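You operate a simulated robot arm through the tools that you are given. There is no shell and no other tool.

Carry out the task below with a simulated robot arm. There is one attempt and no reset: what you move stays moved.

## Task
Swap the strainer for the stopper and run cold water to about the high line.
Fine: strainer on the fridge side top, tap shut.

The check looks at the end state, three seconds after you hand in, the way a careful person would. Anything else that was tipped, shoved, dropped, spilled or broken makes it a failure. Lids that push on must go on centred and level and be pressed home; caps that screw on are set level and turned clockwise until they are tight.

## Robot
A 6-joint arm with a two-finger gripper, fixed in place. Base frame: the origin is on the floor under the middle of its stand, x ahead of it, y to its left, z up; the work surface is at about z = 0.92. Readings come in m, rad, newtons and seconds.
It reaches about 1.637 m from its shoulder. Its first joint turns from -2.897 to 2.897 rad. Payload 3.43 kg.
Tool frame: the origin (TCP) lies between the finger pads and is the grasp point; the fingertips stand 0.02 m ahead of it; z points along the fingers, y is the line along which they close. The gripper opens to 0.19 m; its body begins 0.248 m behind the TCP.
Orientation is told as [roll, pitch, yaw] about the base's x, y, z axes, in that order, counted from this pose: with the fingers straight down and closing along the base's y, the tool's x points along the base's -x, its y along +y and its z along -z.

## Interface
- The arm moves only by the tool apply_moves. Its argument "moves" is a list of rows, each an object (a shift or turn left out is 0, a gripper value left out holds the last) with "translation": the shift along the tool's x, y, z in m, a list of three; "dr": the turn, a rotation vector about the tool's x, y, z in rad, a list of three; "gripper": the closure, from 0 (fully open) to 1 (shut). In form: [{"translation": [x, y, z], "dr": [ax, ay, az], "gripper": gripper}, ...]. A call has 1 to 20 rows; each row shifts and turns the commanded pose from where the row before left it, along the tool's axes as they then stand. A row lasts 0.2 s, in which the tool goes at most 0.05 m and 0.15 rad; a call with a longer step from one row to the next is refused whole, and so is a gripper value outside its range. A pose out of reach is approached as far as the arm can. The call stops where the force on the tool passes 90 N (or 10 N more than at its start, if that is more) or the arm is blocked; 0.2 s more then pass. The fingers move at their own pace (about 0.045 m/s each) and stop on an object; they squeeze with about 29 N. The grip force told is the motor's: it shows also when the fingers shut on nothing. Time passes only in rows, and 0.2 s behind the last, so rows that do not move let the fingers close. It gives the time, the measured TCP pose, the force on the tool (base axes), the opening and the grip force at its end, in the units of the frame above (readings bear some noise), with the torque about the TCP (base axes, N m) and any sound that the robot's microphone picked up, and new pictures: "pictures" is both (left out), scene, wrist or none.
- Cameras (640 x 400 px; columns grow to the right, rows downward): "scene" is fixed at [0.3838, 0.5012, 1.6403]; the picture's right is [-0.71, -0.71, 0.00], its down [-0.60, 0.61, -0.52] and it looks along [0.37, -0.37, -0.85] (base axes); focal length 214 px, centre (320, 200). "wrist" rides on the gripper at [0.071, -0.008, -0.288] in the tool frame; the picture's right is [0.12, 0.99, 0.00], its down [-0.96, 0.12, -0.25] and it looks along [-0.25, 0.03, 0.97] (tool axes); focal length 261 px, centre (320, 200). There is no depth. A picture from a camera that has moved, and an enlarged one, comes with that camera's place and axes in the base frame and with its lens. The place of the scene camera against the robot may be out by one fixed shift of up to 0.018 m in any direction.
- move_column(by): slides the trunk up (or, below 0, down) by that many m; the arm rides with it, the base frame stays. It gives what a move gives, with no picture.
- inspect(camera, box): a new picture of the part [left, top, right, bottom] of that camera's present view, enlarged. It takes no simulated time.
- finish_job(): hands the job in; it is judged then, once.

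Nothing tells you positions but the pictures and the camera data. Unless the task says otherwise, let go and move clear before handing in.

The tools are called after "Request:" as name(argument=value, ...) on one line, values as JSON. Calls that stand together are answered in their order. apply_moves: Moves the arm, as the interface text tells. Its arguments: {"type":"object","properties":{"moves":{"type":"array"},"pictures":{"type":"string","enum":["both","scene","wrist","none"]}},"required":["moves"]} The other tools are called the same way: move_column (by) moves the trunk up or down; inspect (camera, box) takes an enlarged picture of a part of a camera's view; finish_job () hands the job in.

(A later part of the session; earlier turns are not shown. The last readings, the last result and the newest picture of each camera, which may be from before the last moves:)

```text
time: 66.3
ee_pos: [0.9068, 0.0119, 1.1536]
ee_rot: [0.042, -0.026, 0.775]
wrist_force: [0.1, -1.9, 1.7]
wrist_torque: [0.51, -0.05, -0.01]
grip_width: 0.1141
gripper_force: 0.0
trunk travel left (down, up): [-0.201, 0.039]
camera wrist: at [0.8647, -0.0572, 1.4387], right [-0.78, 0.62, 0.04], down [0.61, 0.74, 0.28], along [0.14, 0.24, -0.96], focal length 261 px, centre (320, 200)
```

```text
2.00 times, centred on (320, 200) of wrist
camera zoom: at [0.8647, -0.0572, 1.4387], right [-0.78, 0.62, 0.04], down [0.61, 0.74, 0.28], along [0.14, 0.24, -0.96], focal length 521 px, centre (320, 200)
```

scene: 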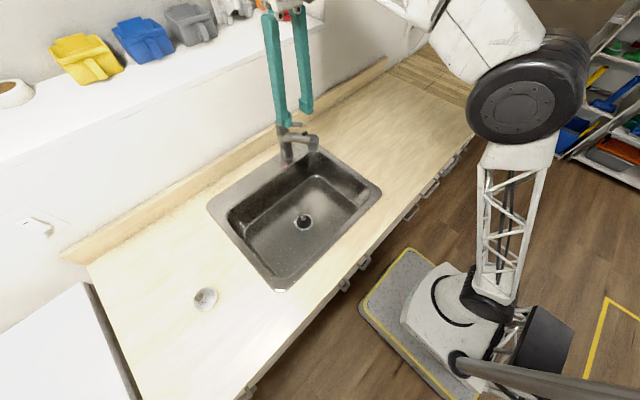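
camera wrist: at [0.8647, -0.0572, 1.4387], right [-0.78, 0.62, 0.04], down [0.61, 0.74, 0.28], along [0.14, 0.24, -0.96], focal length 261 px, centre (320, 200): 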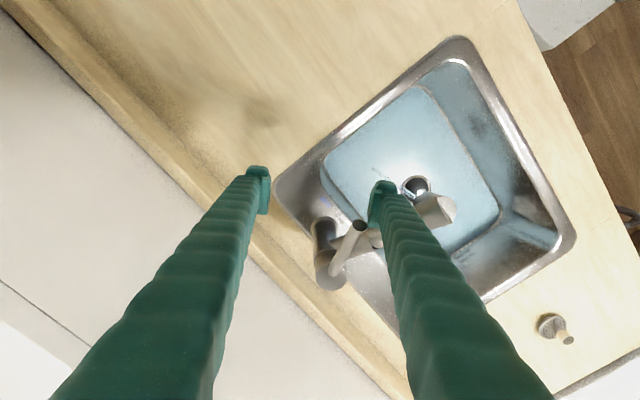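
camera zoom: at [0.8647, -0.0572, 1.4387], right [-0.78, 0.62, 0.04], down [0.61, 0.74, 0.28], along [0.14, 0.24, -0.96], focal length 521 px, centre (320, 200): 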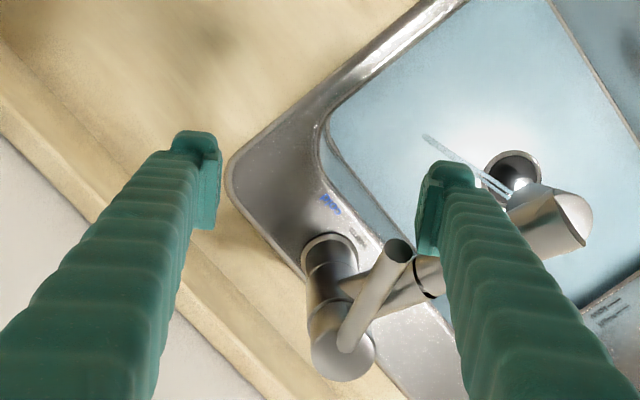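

Water is now in the basin, so the tap has come open. Time only passes in moves, so let me assess the lever and the water level.

Request:
inspect(camera="scene", box=[240, 80, 360, 170])

Request:
inspect(camera="scene", box=[200, 120, 400, 300])

Request:
inspect(camera="wrist", box=[480, 180, 570, 280])

Request:
inspect(camera="wrist", box=[340, 150, 460, 250])

```text
4.44 times, centred on (300, 125) of scene
camera zoom: at [0.3838, 0.5012, 1.6403], right [-0.71, -0.71, 0.0], down [-0.6, 0.61, -0.52], along [0.37, -0.37, -0.85], focal length 953 px, centre (409, 533)
```

zoom: 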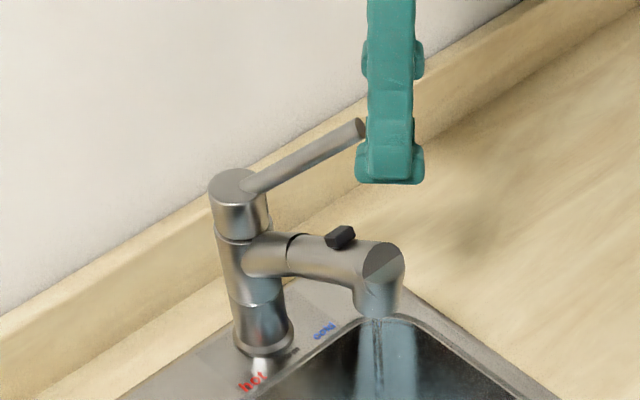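

```text
2.22 times, centred on (300, 210) of scene
camera zoom: at [0.3838, 0.5012, 1.6403], right [-0.71, -0.71, 0.0], down [-0.6, 0.61, -0.52], along [0.37, -0.37, -0.85], focal length 477 px, centre (364, 178)
```

zoom: 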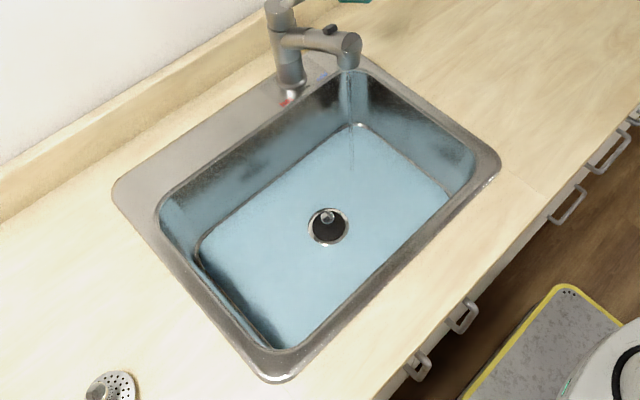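

```text
4.00 times, centred on (525, 230) of wrist
camera zoom: at [0.8647, -0.0572, 1.4387], right [-0.78, 0.62, 0.04], down [0.61, 0.74, 0.28], along [0.14, 0.24, -0.96], focal length 1043 px, centre (-500, 80)
```

zoom: 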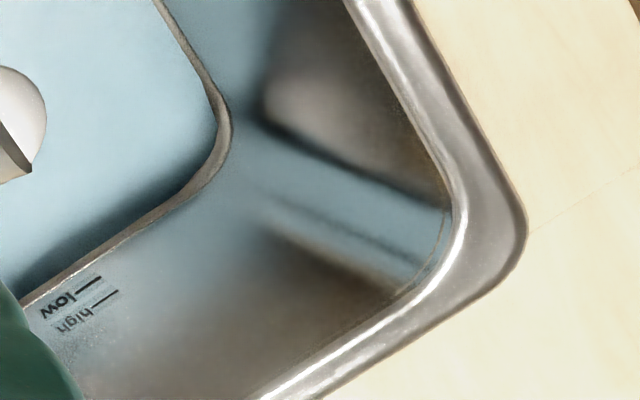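

```text
4.00 times, centred on (400, 200) of wrist
camera zoom: at [0.8647, -0.0572, 1.4387], right [-0.78, 0.62, 0.04], down [0.61, 0.74, 0.28], along [0.14, 0.24, -0.96], focal length 1043 px, centre (0, 200)
```

zoom: 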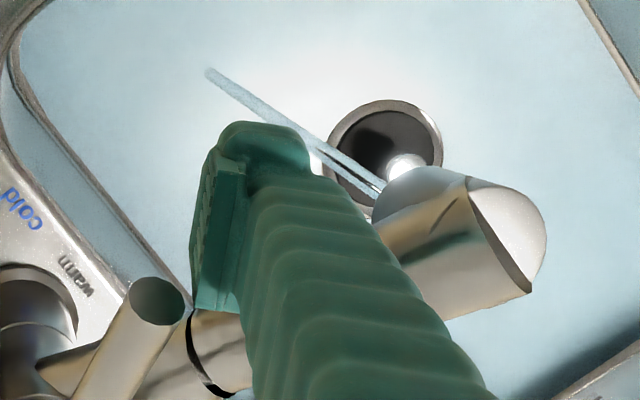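

A thin stream of (bluish) cold water is running and the lever is at the cold end, barely lifted. The level is still below both marks. I'll move the finger off the lever and rise, then measure the fill rate.

Request:
apply_moves(moves=[{"translation": [0, 0.012, 0]}, {"translation": [0, 0, -0.03]}, {"translation": [0, 0, -0.03]}], pictures="both")

Request:
inspect(camera="scene", box=[240, 80, 360, 170])

Request:
inspect(camera="scene", box=[200, 120, 400, 300])

```text
time: 67.1
ee_pos: [0.8985, 0.0342, 1.2118]
ee_rot: [0.038, -0.022, 0.784]
wrist_force: [0.1, 0.1, 0.7]
wrist_torque: [0.01, -0.03, -0.02]
grip_width: 0.1143
gripper_force: 0.0
trunk travel left (down, up): [-0.201, 0.039]
camera wrist: at [0.8574, -0.0343, 1.4984], right [-0.79, 0.62, 0.03], down [0.6, 0.75, 0.27], along [0.14, 0.23, -0.96], focal length 261 px, centre (320, 200)
```

scene: 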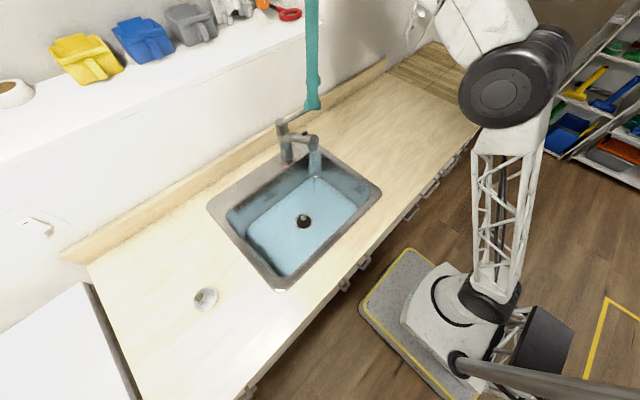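
wrist: 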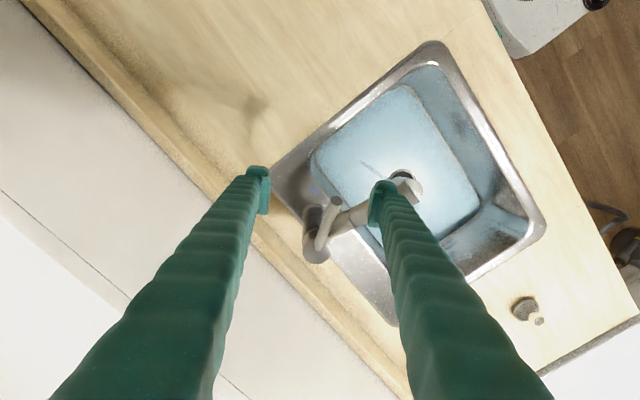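

```text
4.44 times, centred on (300, 125) of scene
camera zoom: at [0.3838, 0.5012, 1.6403], right [-0.71, -0.71, 0.0], down [-0.6, 0.61, -0.52], along [0.37, -0.37, -0.85], focal length 953 px, centre (409, 533)
```

zoom: 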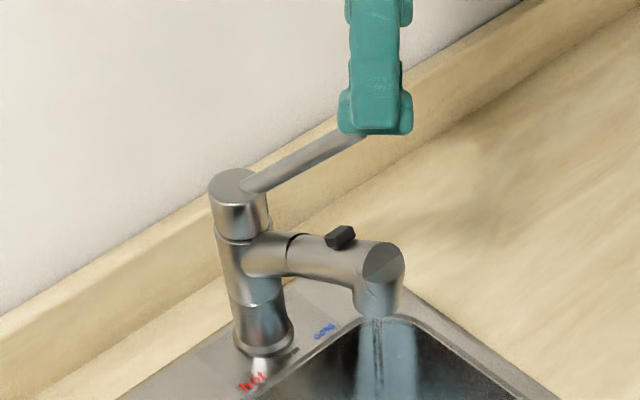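

```text
2.22 times, centred on (300, 210) of scene
camera zoom: at [0.3838, 0.5012, 1.6403], right [-0.71, -0.71, 0.0], down [-0.6, 0.61, -0.52], along [0.37, -0.37, -0.85], focal length 477 px, centre (364, 178)
```

zoom: 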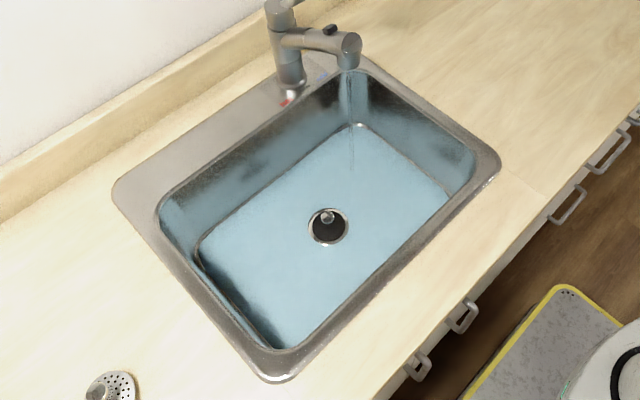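

The flow is slow. I'll level the tool, close the fingers and hover over the lever's end, ready to press it shut.

Request:
apply_moves(moves=[{"translation": [0, 0, -0.02], "dr": [0.038, 0.022, 0.084]}, {"translation": [-0.0193, 0.023, 0], "gripper": 0.8}, {"gripper": 1.0}, {}, {}], pictures="both")

Request:
inspect(camera="scene", box=[240, 80, 360, 170])

Request:
inspect(camera="scene", box=[260, 160, 350, 250])

Request:
inspect(camera="wrist", box=[260, 130, 380, 270])

```text
time: 68.3
ee_pos: [0.8985, 0.0635, 1.2317]
ee_rot: [0.0, 0.002, 0.701]
wrist_force: [0.0, -0.5, 0.2]
wrist_torque: [-0.01, 0.02, -0.03]
grip_width: 0.0263
gripper_force: 0.0
trunk travel left (down, up): [-0.201, 0.039]
camera wrist: at [0.8504, 0.0103, 1.5204], right [-0.73, 0.68, 0.0], down [0.66, 0.71, 0.24], along [0.17, 0.18, -0.97], focal length 261 px, centre (320, 200)
```

scene: 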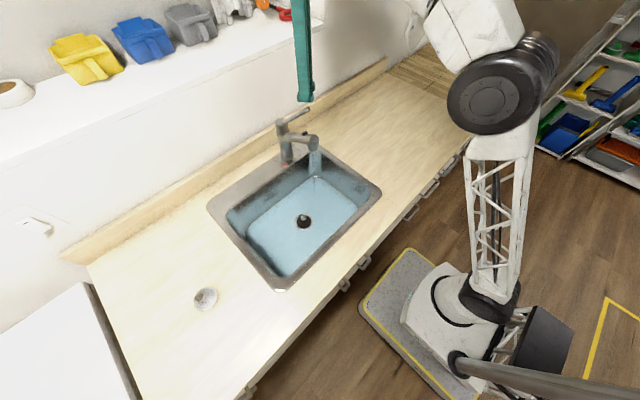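
wrist: 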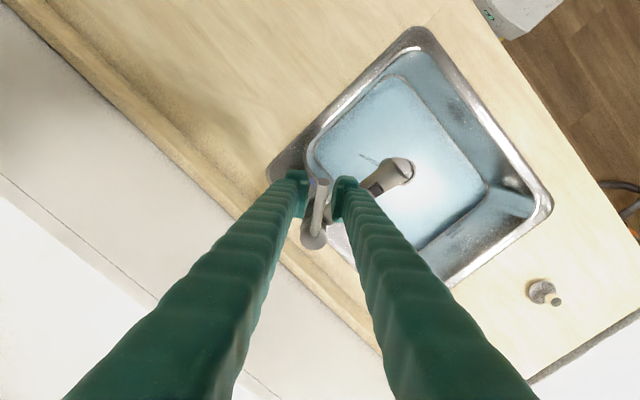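

```text
4.44 times, centred on (300, 125) of scene
camera zoom: at [0.3838, 0.5012, 1.6403], right [-0.71, -0.71, 0.0], down [-0.6, 0.61, -0.52], along [0.37, -0.37, -0.85], focal length 953 px, centre (409, 533)
```

zoom: 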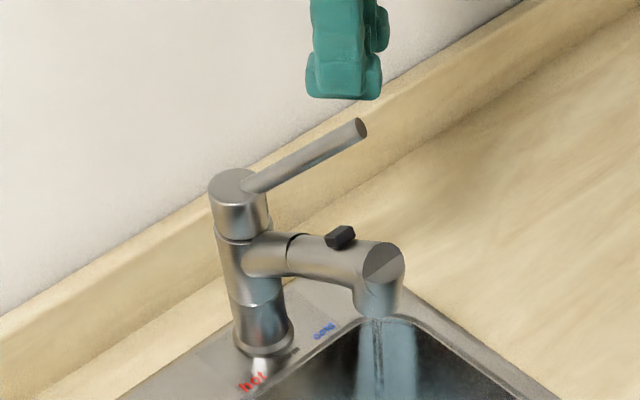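

```text
4.44 times, centred on (305, 205) of scene
camera zoom: at [0.3838, 0.5012, 1.6403], right [-0.71, -0.71, 0.0], down [-0.6, 0.61, -0.52], along [0.37, -0.37, -0.85], focal length 953 px, centre (387, 178)
```

zoom: 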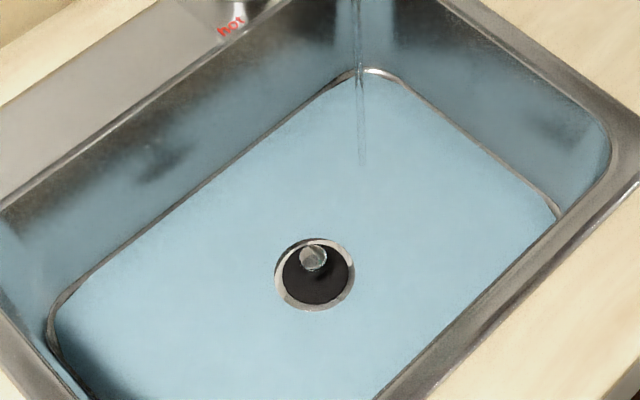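

```text
2.86 times, centred on (320, 200) of wrist
camera zoom: at [0.8504, 0.0103, 1.5204], right [-0.73, 0.68, 0.0], down [0.66, 0.71, 0.24], along [0.17, 0.18, -0.97], focal length 745 px, centre (320, 200)
```

zoom: 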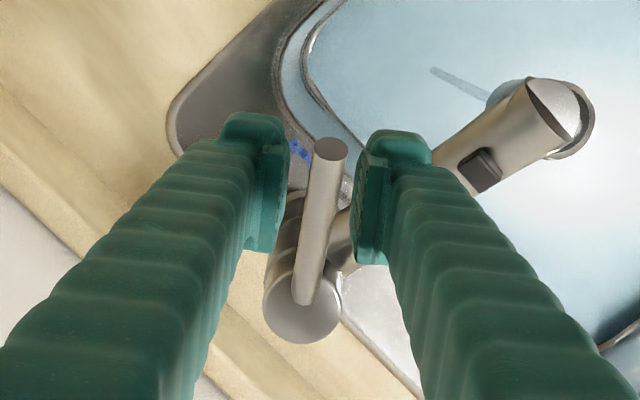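

Request:
inspect(camera="wrist", box=[430, 170, 530, 260])

Request:
inspect(camera="wrist", box=[455, 190, 505, 235])

```text
4.44 times, centred on (480, 215) of wrist
camera zoom: at [0.8504, 0.0103, 1.5204], right [-0.73, 0.68, 0.0], down [0.66, 0.71, 0.24], along [0.17, 0.18, -0.97], focal length 1158 px, centre (-391, 133)
```

zoom: 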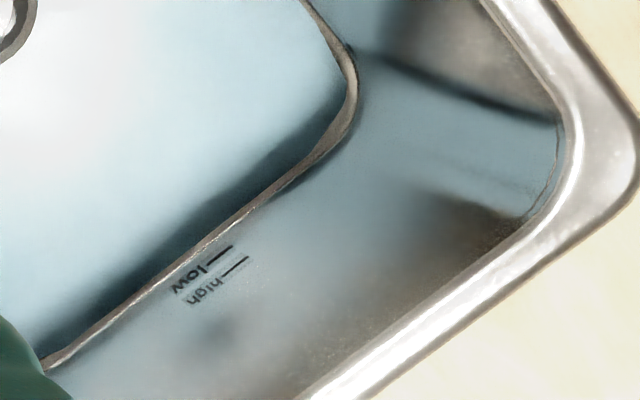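

```text
8.89 times, centred on (480, 212) of wrist
camera zoom: at [0.8504, 0.0103, 1.5204], right [-0.73, 0.68, 0.0], down [0.66, 0.71, 0.24], along [0.17, 0.18, -0.97], focal length 2317 px, centre (-1102, 89)
```

zoom: 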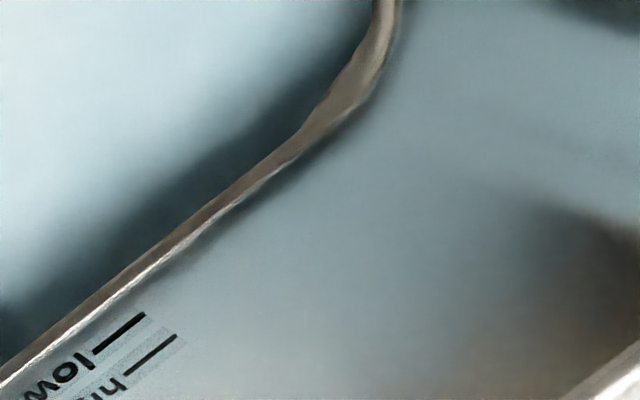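

The marks are clearly visible from here (low at about z≈0.782, high at about z≈0.802, bottom about 0.757). I'll wait 2 s and measure the rise.

Request:
apply_moves(moves=[{}, {}, {}, {}, {}, {}, {}, {}, {}, {}], pictures="wrist")

Request:
inspect(camera="wrist", box=[430, 170, 530, 260])

Request:
inspect(camera="scene", box=[260, 160, 350, 250])

```text
time: 70.5
ee_pos: [0.8982, 0.0633, 1.2325]
ee_rot: [0.001, 0.004, 0.7]
wrist_force: [0.2, -0.2, -0.3]
wrist_torque: [-0.03, -0.01, 0.02]
grip_width: 0.0
gripper_force: 29.6
trunk travel left (down, up): [-0.201, 0.039]
camera wrist: at [0.8504, 0.0102, 1.5204], right [-0.73, 0.68, 0.0], down [0.66, 0.71, 0.24], along [0.17, 0.18, -0.97], focal length 261 px, centre (320, 200)
```

wrist: 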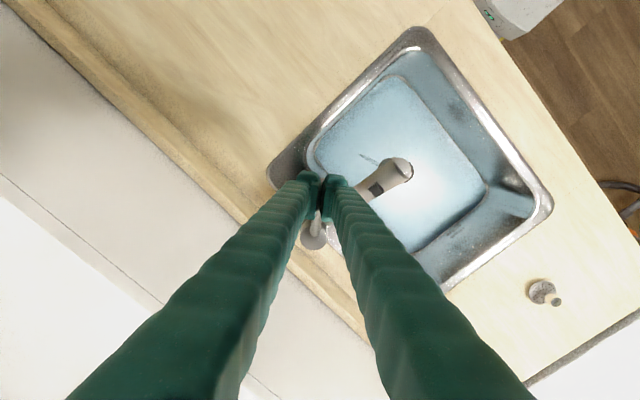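

```text
4.44 times, centred on (480, 215) of wrist
camera zoom: at [0.8504, 0.0102, 1.5204], right [-0.73, 0.68, 0.0], down [0.66, 0.71, 0.24], along [0.17, 0.18, -0.97], focal length 1158 px, centre (-391, 133)
```

zoom: 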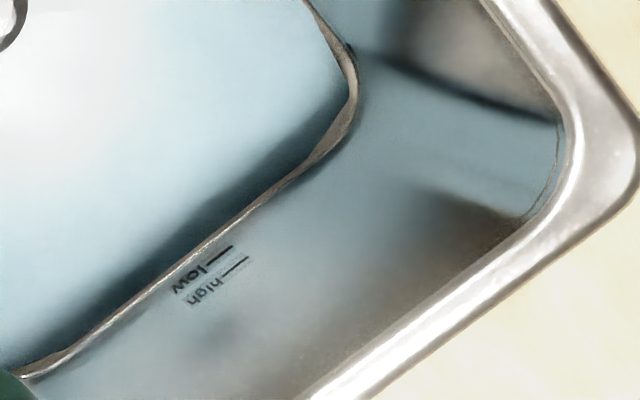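

```text
4.44 times, centred on (305, 205) of scene
camera zoom: at [0.3838, 0.5012, 1.6403], right [-0.71, -0.71, 0.0], down [-0.6, 0.61, -0.52], along [0.37, -0.37, -0.85], focal length 953 px, centre (387, 178)
```

zoom: 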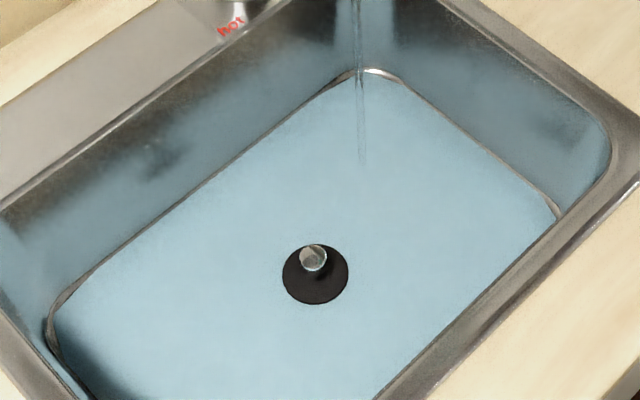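

The level is rising slowly (the drain ring is now covered). I'll keep waiting and monitor.

Request:
apply_moves(moves=[{}, {}, {}, {}, {}, {}, {}, {}, {}, {}, {}, {}, {}, {}, {}, {}, {}, {}, {}, {}], pictures="none")

Request:
inspect(camera="wrist", box=[430, 170, 530, 260])

Request:
inspect(camera="scene", box=[260, 160, 350, 250])

```text
time: 74.7
ee_pos: [0.8972, 0.063, 1.2332]
ee_rot: [-0.001, 0.003, 0.7]
wrist_force: [0.6, 0.5, 0.6]
wrist_torque: [-0.02, -0.02, 0.01]
grip_width: 0.0001
gripper_force: 28.7
trunk travel left (down, up): [-0.201, 0.039]
```

```text
4.44 times, centred on (480, 215) of wrist
camera zoom: at [0.8504, 0.0102, 1.5204], right [-0.73, 0.68, 0.0], down [0.66, 0.71, 0.24], along [0.17, 0.18, -0.97], focal length 1158 px, centre (-391, 133)
```

zoom: 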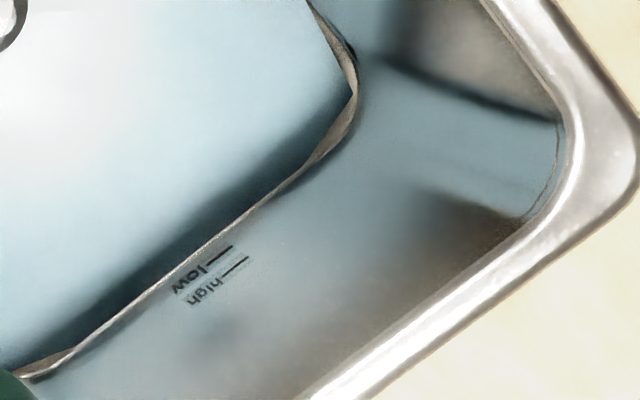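

```text
4.44 times, centred on (305, 205) of scene
camera zoom: at [0.3838, 0.5012, 1.6403], right [-0.71, -0.71, 0.0], down [-0.6, 0.61, -0.52], along [0.37, -0.37, -0.85], focal length 953 px, centre (387, 178)
```

zoom: 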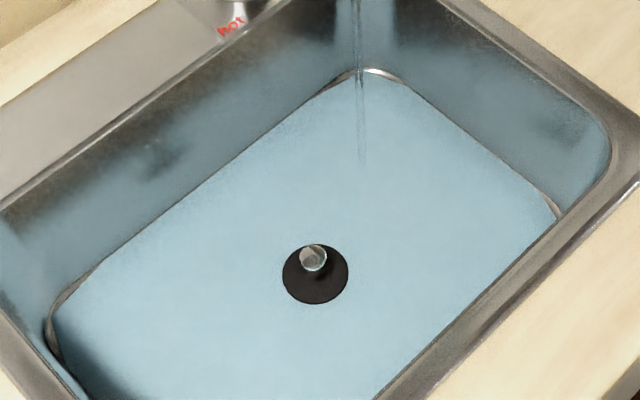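

The rise is very slow at this trickle. I'll re-grip the lever, centred and slightly off the end stop, so I can open the flow a bit more and later shut it with control.

Request:
apply_moves(moves=[{"gripper": 0.76, "dr": [0, 0, 0.034]}, {"translation": [-0.0146, 0.0035, 0]}, {}, {"translation": [0, 0, 0.025]}, {"translation": [0, 0, 0.025]}, {}], pictures="wrist")

Request:
inspect(camera="wrist", box=[260, 130, 380, 270])

Request:
inspect(camera="scene", box=[240, 80, 360, 170])

```text
time: 76.1
ee_pos: [0.9063, 0.0759, 1.1816]
ee_rot: [0.001, 0.003, 0.666]
wrist_force: [-0.4, 0.3, 0.7]
wrist_torque: [0.0, -0.02, 0.03]
grip_width: 0.0458
gripper_force: 0.0
trunk travel left (down, up): [-0.201, 0.039]
camera wrist: at [0.858, 0.024, 1.4694], right [-0.71, 0.71, 0.0], down [0.69, 0.69, 0.24], along [0.17, 0.17, -0.97], focal length 261 px, centre (320, 200)
```

wrist: 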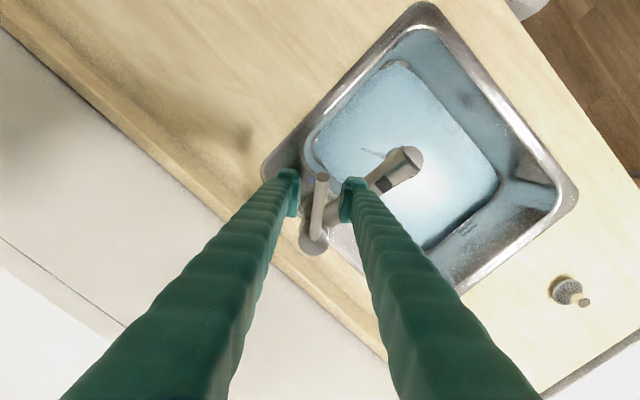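

```text
2.86 times, centred on (320, 200) of wrist
camera zoom: at [0.858, 0.024, 1.4694], right [-0.71, 0.71, 0.0], down [0.69, 0.69, 0.24], along [0.17, 0.17, -0.97], focal length 745 px, centre (320, 200)
```

zoom: 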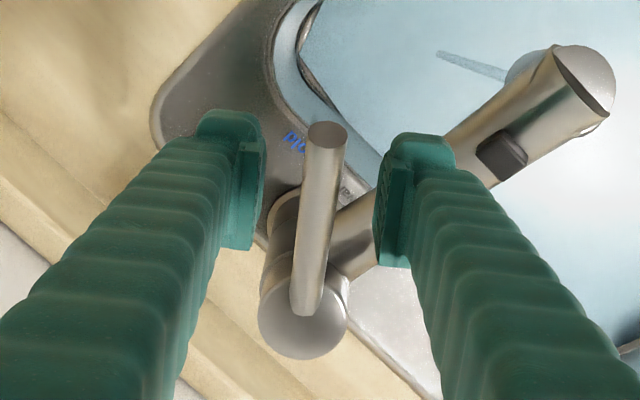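

```text
4.44 times, centred on (300, 125) of scene
camera zoom: at [0.3838, 0.5012, 1.6403], right [-0.71, -0.71, 0.0], down [-0.6, 0.61, -0.52], along [0.37, -0.37, -0.85], focal length 953 px, centre (409, 533)
```

zoom: 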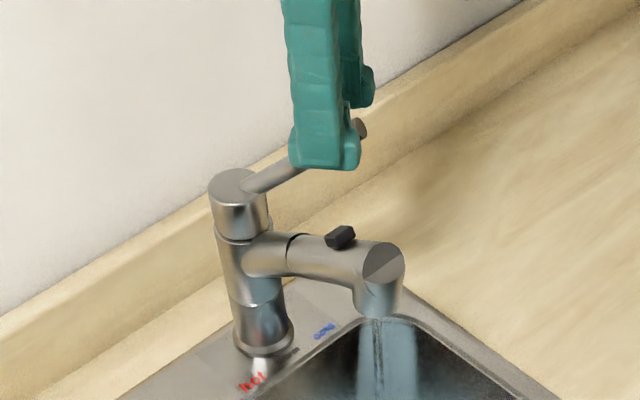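

Well aligned. I'll descend the last bit and close on the rod.

Request:
apply_moves(moves=[{"translation": [0, 0, 0.021]}, {}, {"gripper": 0.85}, {"gripper": 0.95}, {}, {}], pictures="wrist")

Request:
inspect(camera="wrist", box=[260, 130, 380, 270])

```text
time: 77.5
ee_pos: [0.9067, 0.075, 1.1611]
ee_rot: [0.001, 0.003, 0.668]
wrist_force: [-0.1, 0.1, -0.2]
wrist_torque: [-0.04, 0.05, 0.04]
grip_width: 0.0157
gripper_force: 44.7
trunk travel left (down, up): [-0.201, 0.039]
camera wrist: at [0.8578, 0.0244, 1.449], right [-0.71, 0.71, 0.0], down [0.69, 0.69, 0.24], along [0.17, 0.17, -0.97], focal length 261 px, centre (320, 200)
```

wrist: 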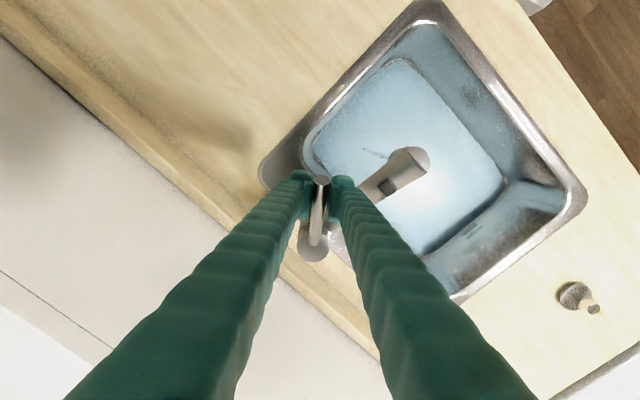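

```text
2.86 times, centred on (320, 200) of wrist
camera zoom: at [0.8578, 0.0244, 1.449], right [-0.71, 0.71, 0.0], down [0.69, 0.69, 0.24], along [0.17, 0.17, -0.97], focal length 745 px, centre (320, 200)
```

zoom: 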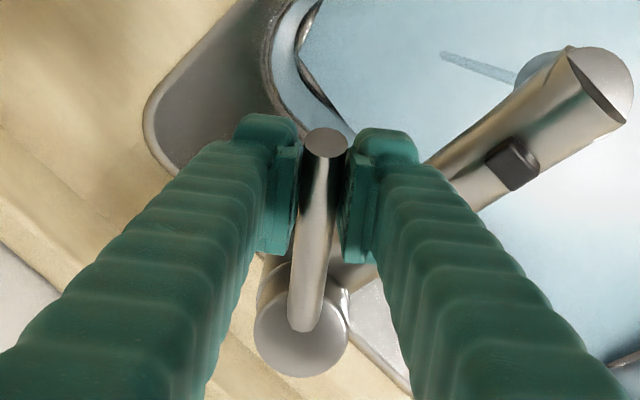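

Gripped with no side load. I'll lift the lever a little along its arc.

Request:
apply_moves(moves=[{"translation": [-0.0022, 0, -0.003]}, {"translation": [-0.0022, 0, -0.003]}, {}], pictures="wrist")

Request:
inspect(camera="wrist", box=[320, 110, 480, 220])

Request:
inspect(camera="scene", box=[240, 80, 360, 180])

```text
time: 78.3
ee_pos: [0.9105, 0.0768, 1.1665]
ee_rot: [0.0, 0.004, 0.666]
wrist_force: [-5.4, -4.8, -11.4]
wrist_torque: [-0.75, 1.04, 0.04]
grip_width: 0.0158
gripper_force: 45.2
trunk travel left (down, up): [-0.201, 0.039]
camera wrist: at [0.8615, 0.0266, 1.4546], right [-0.71, 0.71, 0.0], down [0.69, 0.69, 0.24], along [0.17, 0.17, -0.97], focal length 261 px, centre (320, 200)
```

wrist: 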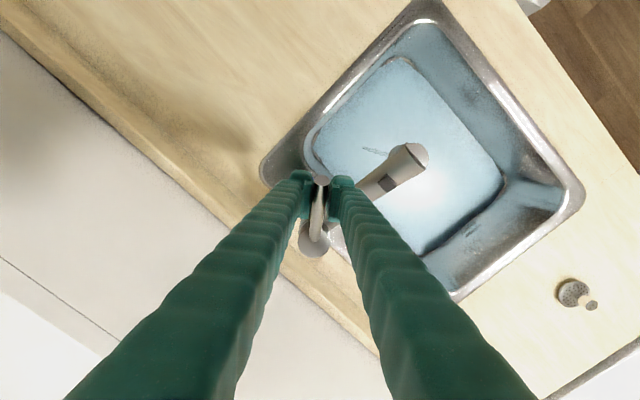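

```text
3.64 times, centred on (400, 165) of wrist
camera zoom: at [0.8615, 0.0266, 1.4546], right [-0.71, 0.71, 0.0], down [0.69, 0.69, 0.24], along [0.17, 0.17, -0.97], focal length 948 px, centre (29, 327)
```

zoom: 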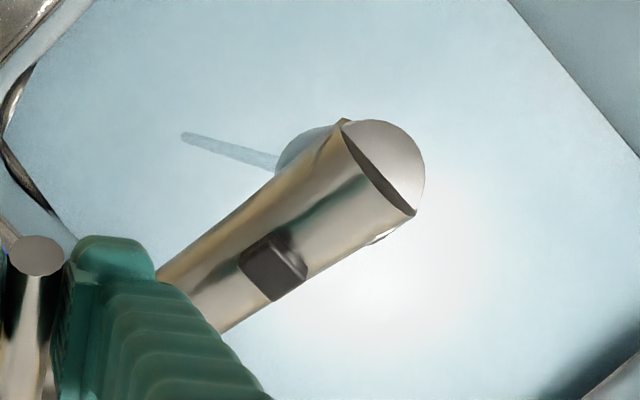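

```text
4.00 times, centred on (300, 130) of scene
camera zoom: at [0.3838, 0.5012, 1.6403], right [-0.71, -0.71, 0.0], down [-0.6, 0.61, -0.52], along [0.37, -0.37, -0.85], focal length 858 px, centre (400, 480)
```

zoom: 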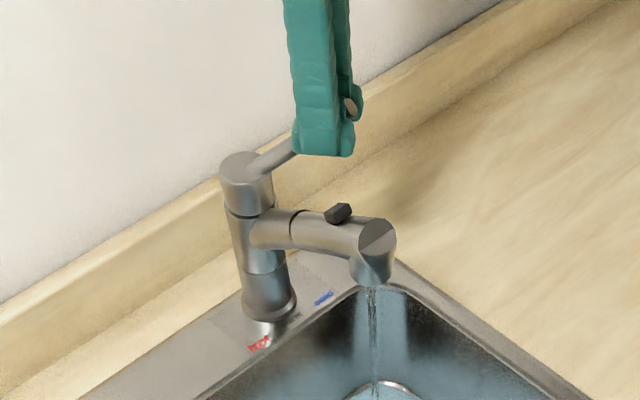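

The stream is thicker. I'll lift slightly more, then hold and measure.

Request:
apply_moves(moves=[{"translation": [-0.0024, 0, -0.003]}, {"translation": [-0.0024, 0, -0.003]}, {}, {}, {}, {}, {}, {}], pictures="none")

Request:
inspect(camera="wrist", box=[420, 170, 580, 280])

Request:
inspect(camera="scene", box=[240, 80, 360, 250])

```text
time: 80.1
ee_pos: [0.9142, 0.0824, 1.1731]
ee_rot: [0.0, 0.003, 0.665]
wrist_force: [-0.7, -0.7, -3.9]
wrist_torque: [-0.11, 0.22, 0.0]
grip_width: 0.0158
gripper_force: 44.9
trunk travel left (down, up): [-0.201, 0.039]
```

```text
3.64 times, centred on (500, 225) of wrist
camera zoom: at [0.8652, 0.0298, 1.461], right [-0.71, 0.71, 0.0], down [0.69, 0.69, 0.24], along [0.17, 0.17, -0.97], focal length 948 px, centre (-334, 109)
```

zoom: 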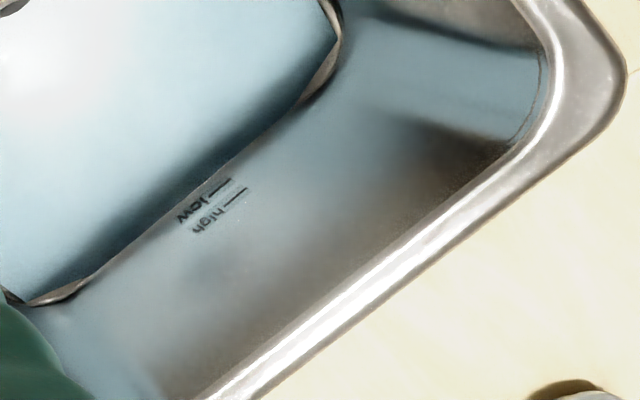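

```text
2.35 times, centred on (300, 165) of scene
camera zoom: at [0.3838, 0.5012, 1.6403], right [-0.71, -0.71, 0.0], down [-0.6, 0.61, -0.52], along [0.37, -0.37, -0.85], focal length 505 px, centre (367, 282)
```

zoom: 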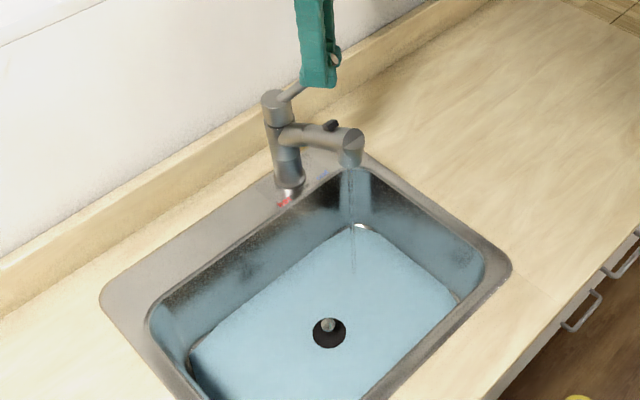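

The waterline is approaching the "low" mark. Holding for about 2 s and checking.

Request:
apply_moves(moves=[{}, {}, {}, {}, {}, {}, {}, {}, {}, {}], pictures="none")

Request:
inspect(camera="wrist", box=[450, 195, 500, 240])

Request:
inspect(camera="scene", box=[260, 160, 350, 250])

```text
time: 82.3
ee_pos: [0.9144, 0.0814, 1.1741]
ee_rot: [0.0, 0.004, 0.666]
wrist_force: [3.0, 3.4, 3.0]
wrist_torque: [0.39, -0.46, 0.02]
grip_width: 0.0158
gripper_force: 44.8
trunk travel left (down, up): [-0.201, 0.039]
```

```text
8.89 times, centred on (475, 218) of wrist
camera zoom: at [0.8651, 0.0299, 1.4609], right [-0.71, 0.71, 0.0], down [0.69, 0.69, 0.24], along [0.17, 0.17, -0.97], focal length 2317 px, centre (-1058, 44)
```

zoom: 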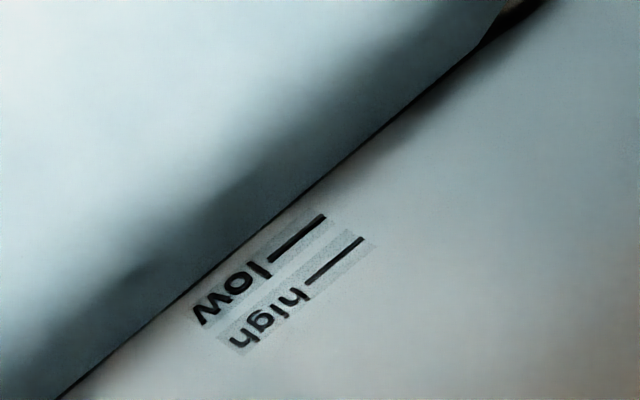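

```text
4.44 times, centred on (305, 205) of scene
camera zoom: at [0.3838, 0.5012, 1.6403], right [-0.71, -0.71, 0.0], down [-0.6, 0.61, -0.52], along [0.37, -0.37, -0.85], focal length 953 px, centre (387, 178)
```

zoom: 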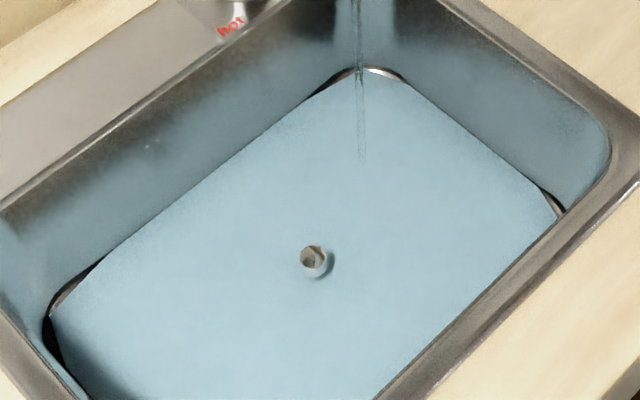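

Request:
apply_moves(moves=[{}, {}, {}, {}, {}, {}, {}, {}, {}, {}, {}, {}, {}, {}, {}], pictures="none")

Request:
inspect(camera="wrist", box=[450, 195, 500, 240])

```text
time: 85.5
ee_pos: [0.9151, 0.0811, 1.1739]
ee_rot: [0.0, 0.003, 0.668]
wrist_force: [-1.1, 0.4, -3.2]
wrist_torque: [-0.1, 0.22, 0.02]
grip_width: 0.0158
gripper_force: 45.2
trunk travel left (down, up): [-0.201, 0.039]
```

```text
8.89 times, centred on (475, 218) of wrist
camera zoom: at [0.8651, 0.0297, 1.4608], right [-0.71, 0.71, 0.0], down [0.69, 0.69, 0.24], along [0.17, 0.17, -0.97], focal length 2317 px, centre (-1058, 44)
```

zoom: 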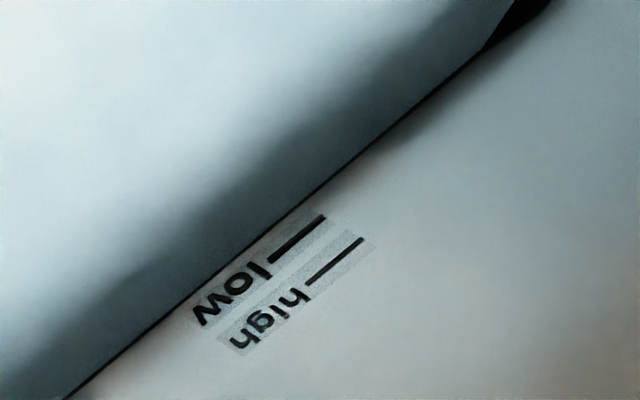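

The rise is about 1–1.5 mm/s; it should need roughly 20 s more. Continuing with checks.

Request:
apply_moves(moves=[{}, {}, {}, {}, {}, {}, {}, {}, {}, {}, {}, {}, {}, {}, {}, {}, {}, {}, {}, {}], pictures="none")

Request:
inspect(camera="wrist", box=[450, 195, 500, 240])

```text
time: 89.7
ee_pos: [0.9143, 0.0805, 1.1736]
ee_rot: [-0.002, 0.004, 0.667]
wrist_force: [0.8, 1.6, -0.6]
wrist_torque: [0.12, -0.07, 0.06]
grip_width: 0.0158
gripper_force: 45.2
trunk travel left (down, up): [-0.201, 0.039]
```

```text
8.89 times, centred on (475, 218) of wrist
camera zoom: at [0.8651, 0.0297, 1.4609], right [-0.71, 0.71, 0.0], down [0.69, 0.69, 0.24], along [0.17, 0.17, -0.97], focal length 2317 px, centre (-1058, 44)
```

zoom: 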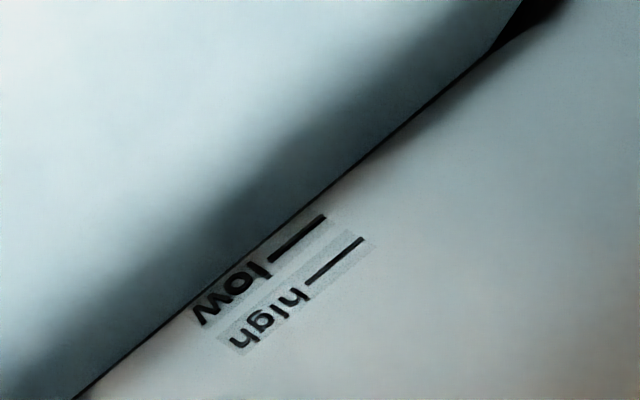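

Request:
apply_moves(moves=[{}, {}, {}, {}, {}, {}, {}, {}, {}, {}, {}, {}, {}, {}, {}, {}, {}, {}, {}, {}], pictures="none")

Request:
apply_moves(moves=[{}, {}, {}, {}, {}, {}, {}, {}, {}, {}, {}, {}, {}, {}, {}, {}, {}, {}, {}, {}], pictures="none")

Request:
inspect(camera="wrist", box=[450, 195, 500, 240])

Request:
inspect(camera="scene", box=[200, 100, 400, 300])

```text
time: 93.9
ee_pos: [0.9144, 0.0803, 1.1724]
ee_rot: [-0.001, 0.003, 0.666]
wrist_force: [-0.1, 0.5, -0.4]
wrist_torque: [0.01, -0.02, 0.03]
grip_width: 0.0158
gripper_force: 45.2
trunk travel left (down, up): [-0.201, 0.039]
```

```text
time: 98.1
ee_pos: [0.9148, 0.0794, 1.173]
ee_rot: [0.0, 0.003, 0.667]
wrist_force: [0.1, -0.1, -0.2]
wrist_torque: [0.05, 0.02, 0.02]
grip_width: 0.0158
gripper_force: 44.8
trunk travel left (down, up): [-0.201, 0.039]
```

```text
8.89 times, centred on (475, 218) of wrist
camera zoom: at [0.8651, 0.0297, 1.4609], right [-0.71, 0.71, 0.0], down [0.69, 0.69, 0.24], along [0.17, 0.17, -0.97], focal length 2317 px, centre (-1058, 44)
```

zoom: 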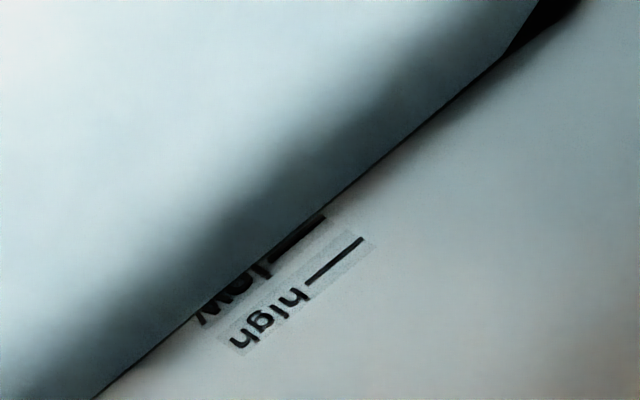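

```text
2.00 times, centred on (300, 200) of scene
camera zoom: at [0.3838, 0.5012, 1.6403], right [-0.71, -0.71, 0.0], down [-0.6, 0.61, -0.52], along [0.37, -0.37, -0.85], focal length 429 px, centre (360, 200)
```

zoom: 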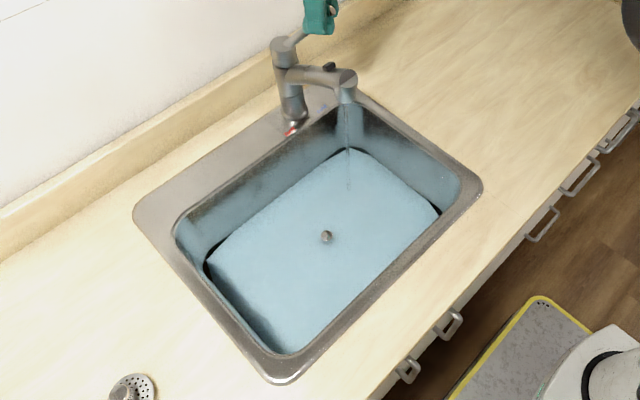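

The waterline is at the "low" mark now; the high mark is about 29 s away at this rate. Continuing.

Request:
apply_moves(moves=[{}, {}, {}, {}, {}, {}, {}, {}, {}, {}, {}, {}, {}, {}, {}, {}, {}, {}, {}, {}], pictures="none")

Request:
apply_moves(moves=[{}, {}, {}, {}, {}, {}, {}, {}, {}, {}, {}, {}, {}, {}, {}, {}, {}, {}, {}, {}], pictures="none")

Request:
apply_moves(moves=[{}, {}, {}, {}, {}, {}, {}, {}, {}, {}, {}, {}, {}, {}, {}, {}, {}, {}, {}, {}], pictures="none")

Request:
inspect(camera="wrist", box=[450, 195, 500, 240])

```text
time: 102.3
ee_pos: [0.9143, 0.0814, 1.1732]
ee_rot: [-0.001, 0.002, 0.668]
wrist_force: [0.3, 0.8, -1.0]
wrist_torque: [0.03, 0.02, 0.06]
grip_width: 0.0159
gripper_force: 44.9
trunk travel left (down, up): [-0.201, 0.039]
```

```text
time: 106.5
ee_pos: [0.9153, 0.0811, 1.1722]
ee_rot: [0.0, 0.003, 0.666]
wrist_force: [-0.4, -1.0, -0.3]
wrist_torque: [0.03, -0.02, -0.01]
grip_width: 0.0161
gripper_force: 44.7
trunk travel left (down, up): [-0.201, 0.039]
```

```text
time: 110.7
ee_pos: [0.9141, 0.0812, 1.1741]
ee_rot: [0.0, 0.004, 0.667]
wrist_force: [0.1, 0.8, -0.4]
wrist_torque: [0.0, 0.03, 0.0]
grip_width: 0.0159
gripper_force: 45.2
trunk travel left (down, up): [-0.201, 0.039]
```

```text
8.89 times, centred on (475, 218) of wrist
camera zoom: at [0.8651, 0.0297, 1.4609], right [-0.71, 0.71, 0.0], down [0.69, 0.69, 0.24], along [0.17, 0.17, -0.97], focal length 2317 px, centre (-1058, 44)
```

zoom: 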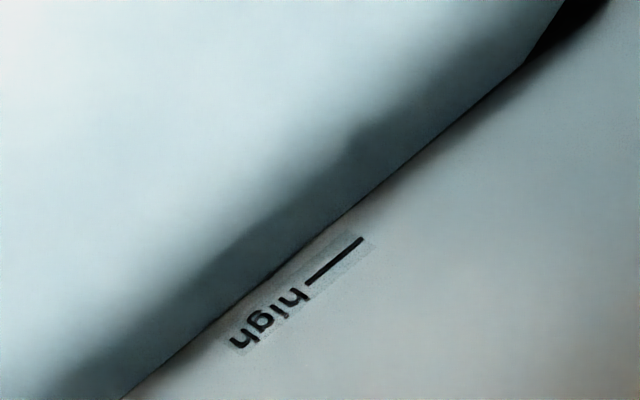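

Request:
apply_moves(moves=[{}, {}, {}, {}, {}, {}, {}, {}, {}, {}, {}, {}, {}, {}, {}, {}, {}, {}, {}, {}], pictures="none")

Request:
apply_moves(moves=[{}, {}, {}, {}, {}, {}, {}, {}, {}, {}, {}, {}, {}, {}, {}, {}, {}, {}, {}, {}], pictures="none")

Request:
apply_moves(moves=[{}, {}, {}, {}, {}, {}, {}, {}, {}, {}, {}, {}, {}, {}, {}, {}, {}, {}, {}, {}], pictures="none")

Request:
inspect(camera="wrist", box=[450, 195, 500, 240])

Request:
inspect(camera="wrist", box=[260, 110, 400, 280])

```text
time: 114.9
ee_pos: [0.914, 0.0807, 1.1745]
ee_rot: [-0.001, 0.005, 0.666]
wrist_force: [0.4, 0.7, -0.2]
wrist_torque: [0.06, 0.04, -0.01]
grip_width: 0.0156
gripper_force: 44.6
trunk travel left (down, up): [-0.201, 0.039]
```

```text
time: 119.1
ee_pos: [0.9144, 0.0805, 1.1735]
ee_rot: [0.002, 0.003, 0.666]
wrist_force: [-0.2, 0.5, 0.7]
wrist_torque: [0.0, 0.01, 0.05]
grip_width: 0.0156
gripper_force: 45.0
trunk travel left (down, up): [-0.201, 0.039]
```

```text
time: 123.3
ee_pos: [0.9149, 0.0799, 1.1723]
ee_rot: [0.0, 0.003, 0.665]
wrist_force: [0.6, 1.0, 0.3]
wrist_torque: [0.05, 0.02, 0.07]
grip_width: 0.0157
gripper_force: 44.1
trunk travel left (down, up): [-0.201, 0.039]
```

```text
8.89 times, centred on (475, 218) of wrist
camera zoom: at [0.8651, 0.0297, 1.4609], right [-0.71, 0.71, 0.0], down [0.69, 0.69, 0.24], along [0.17, 0.17, -0.97], focal length 2317 px, centre (-1058, 44)
```

zoom: 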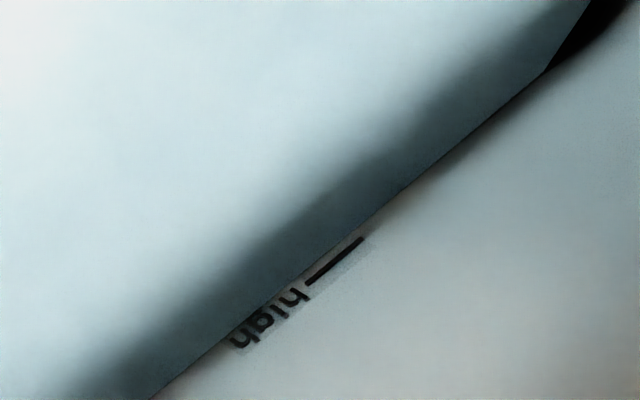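

```text
2.35 times, centred on (330, 195) of wrist
camera zoom: at [0.8651, 0.0297, 1.4609], right [-0.71, 0.71, 0.0], down [0.69, 0.69, 0.24], along [0.17, 0.17, -0.97], focal length 613 px, centre (296, 212)
```

zoom: 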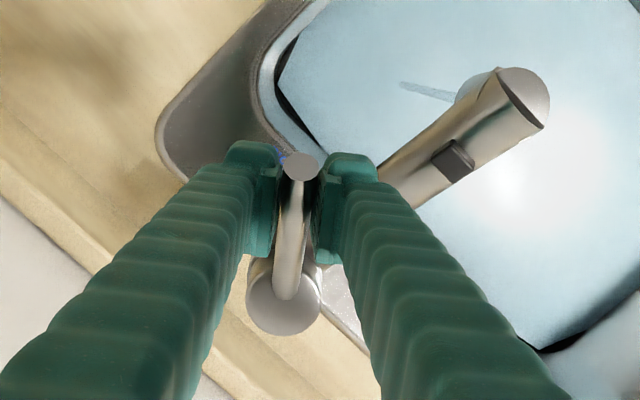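

The water is just below the "high" mark; about 8 s remain. I'll wait a bit more than half of that, then start shutting.

Request:
apply_moves(moves=[{}, {}, {}, {}, {}, {}, {}, {}, {}, {}, {}, {}, {}, {}, {}, {}, {}, {}, {}, {}], pictures="none")

Request:
inspect(camera="wrist", box=[450, 195, 500, 240])

```text
time: 127.5
ee_pos: [0.9139, 0.0802, 1.1733]
ee_rot: [0.001, 0.005, 0.666]
wrist_force: [0.2, -0.5, -0.1]
wrist_torque: [0.04, 0.02, 0.04]
grip_width: 0.016
gripper_force: 45.4
trunk travel left (down, up): [-0.201, 0.039]
```

```text
8.89 times, centred on (475, 218) of wrist
camera zoom: at [0.8651, 0.0297, 1.4609], right [-0.71, 0.71, 0.0], down [0.69, 0.69, 0.24], along [0.17, 0.17, -0.97], focal length 2317 px, centre (-1058, 44)
```

zoom: 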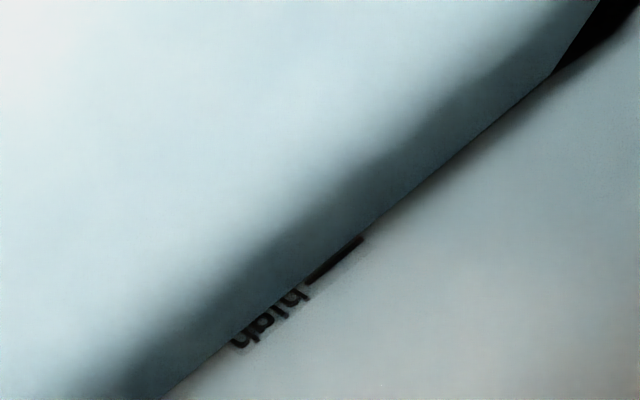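

The waterline is touching the mark's lower edge. Starting to close the lever now, along its arc.

Request:
apply_moves(moves=[{}, {}, {"translation": [0.0026, 0, 0.0036]}, {"translation": [0.0026, 0, 0.0036]}, {"translation": [0.0026, 0, 0.0036]}, {"translation": [0.0026, 0, 0.0036]}, {"translation": [0.0022, 0, 0.0034]}, {}], pictures="none")

Request:
inspect(camera="wrist", box=[440, 190, 500, 240])

Request:
inspect(camera="scene", box=[240, 80, 360, 180])

```text
time: 129.3
ee_pos: [0.9053, 0.0728, 1.1555]
ee_rot: [0.0, 0.003, 0.666]
wrist_force: [6.1, 5.6, 7.7]
wrist_torque: [0.77, -0.89, 0.05]
grip_width: 0.0161
gripper_force: 44.8
trunk travel left (down, up): [-0.201, 0.039]
```

```text
8.00 times, centred on (470, 215) of wrist
camera zoom: at [0.8551, 0.022, 1.4435], right [-0.71, 0.71, 0.0], down [0.69, 0.69, 0.24], along [0.17, 0.17, -0.97], focal length 2085 px, centre (-880, 80)
```

zoom: 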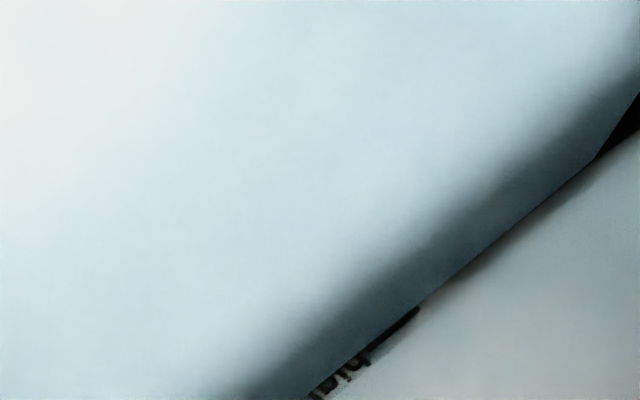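

```text
4.00 times, centred on (300, 130) of scene
camera zoom: at [0.3838, 0.5012, 1.6403], right [-0.71, -0.71, 0.0], down [-0.6, 0.61, -0.52], along [0.37, -0.37, -0.85], focal length 858 px, centre (400, 480)
```

zoom: 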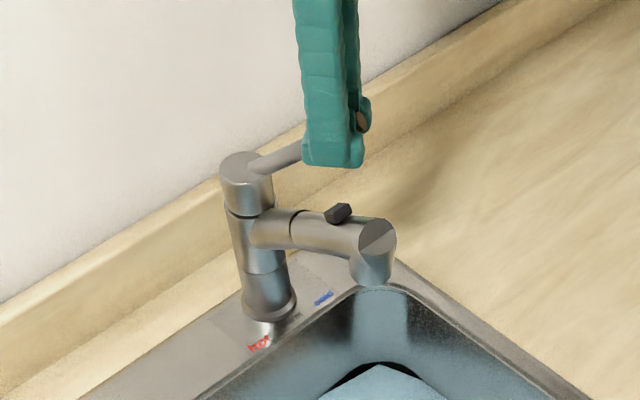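

The stream has stopped. I'll press the lever gently the rest of the way down to make sure it's fully shut.

Request:
apply_moves(moves=[{"translation": [0.0012, 0, 0.002]}, {}], pictures="none")

Request:
apply_moves(moves=[{"translation": [0.0007, 0, 0.0012]}, {}], pictures="none")

Request:
inspect(camera="scene", box=[240, 80, 360, 180])

Request:
inspect(camera="wrist", box=[260, 110, 460, 280])

```text
time: 129.9
ee_pos: [0.9037, 0.072, 1.1548]
ee_rot: [-0.001, 0.002, 0.667]
wrist_force: [7.5, 7.5, 10.4]
wrist_torque: [0.86, -1.06, 0.01]
grip_width: 0.0158
gripper_force: 44.4
trunk travel left (down, up): [-0.201, 0.039]
```

```text
time: 130.5
ee_pos: [0.9034, 0.0721, 1.1531]
ee_rot: [0.0, 0.003, 0.667]
wrist_force: [7.0, 6.5, 10.2]
wrist_torque: [0.82, -1.0, 0.03]
grip_width: 0.0158
gripper_force: 45.2
trunk travel left (down, up): [-0.201, 0.039]
```

```text
4.00 times, centred on (300, 130) of scene
camera zoom: at [0.3838, 0.5012, 1.6403], right [-0.71, -0.71, 0.0], down [-0.6, 0.61, -0.52], along [0.37, -0.37, -0.85], focal length 858 px, centre (400, 480)
```

zoom: 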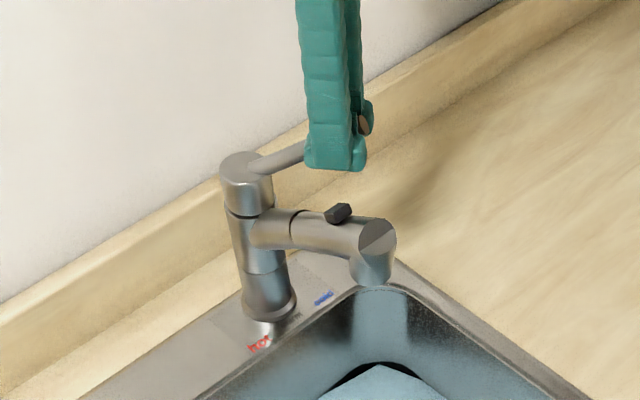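

```text
2.35 times, centred on (360, 195) of wrist
camera zoom: at [0.8535, 0.0209, 1.4405], right [-0.71, 0.71, 0.0], down [0.69, 0.69, 0.24], along [0.17, 0.17, -0.97], focal length 613 px, centre (226, 212)
```

zoom: 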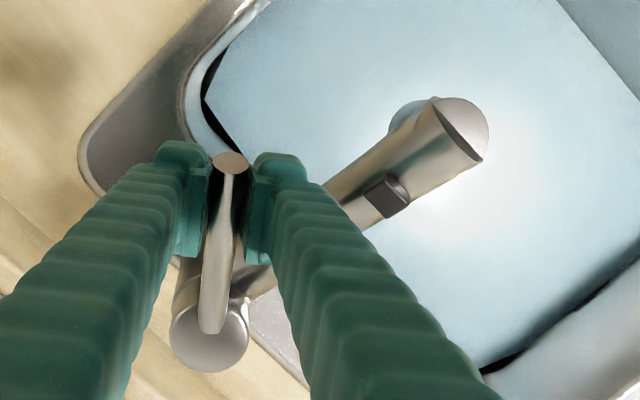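

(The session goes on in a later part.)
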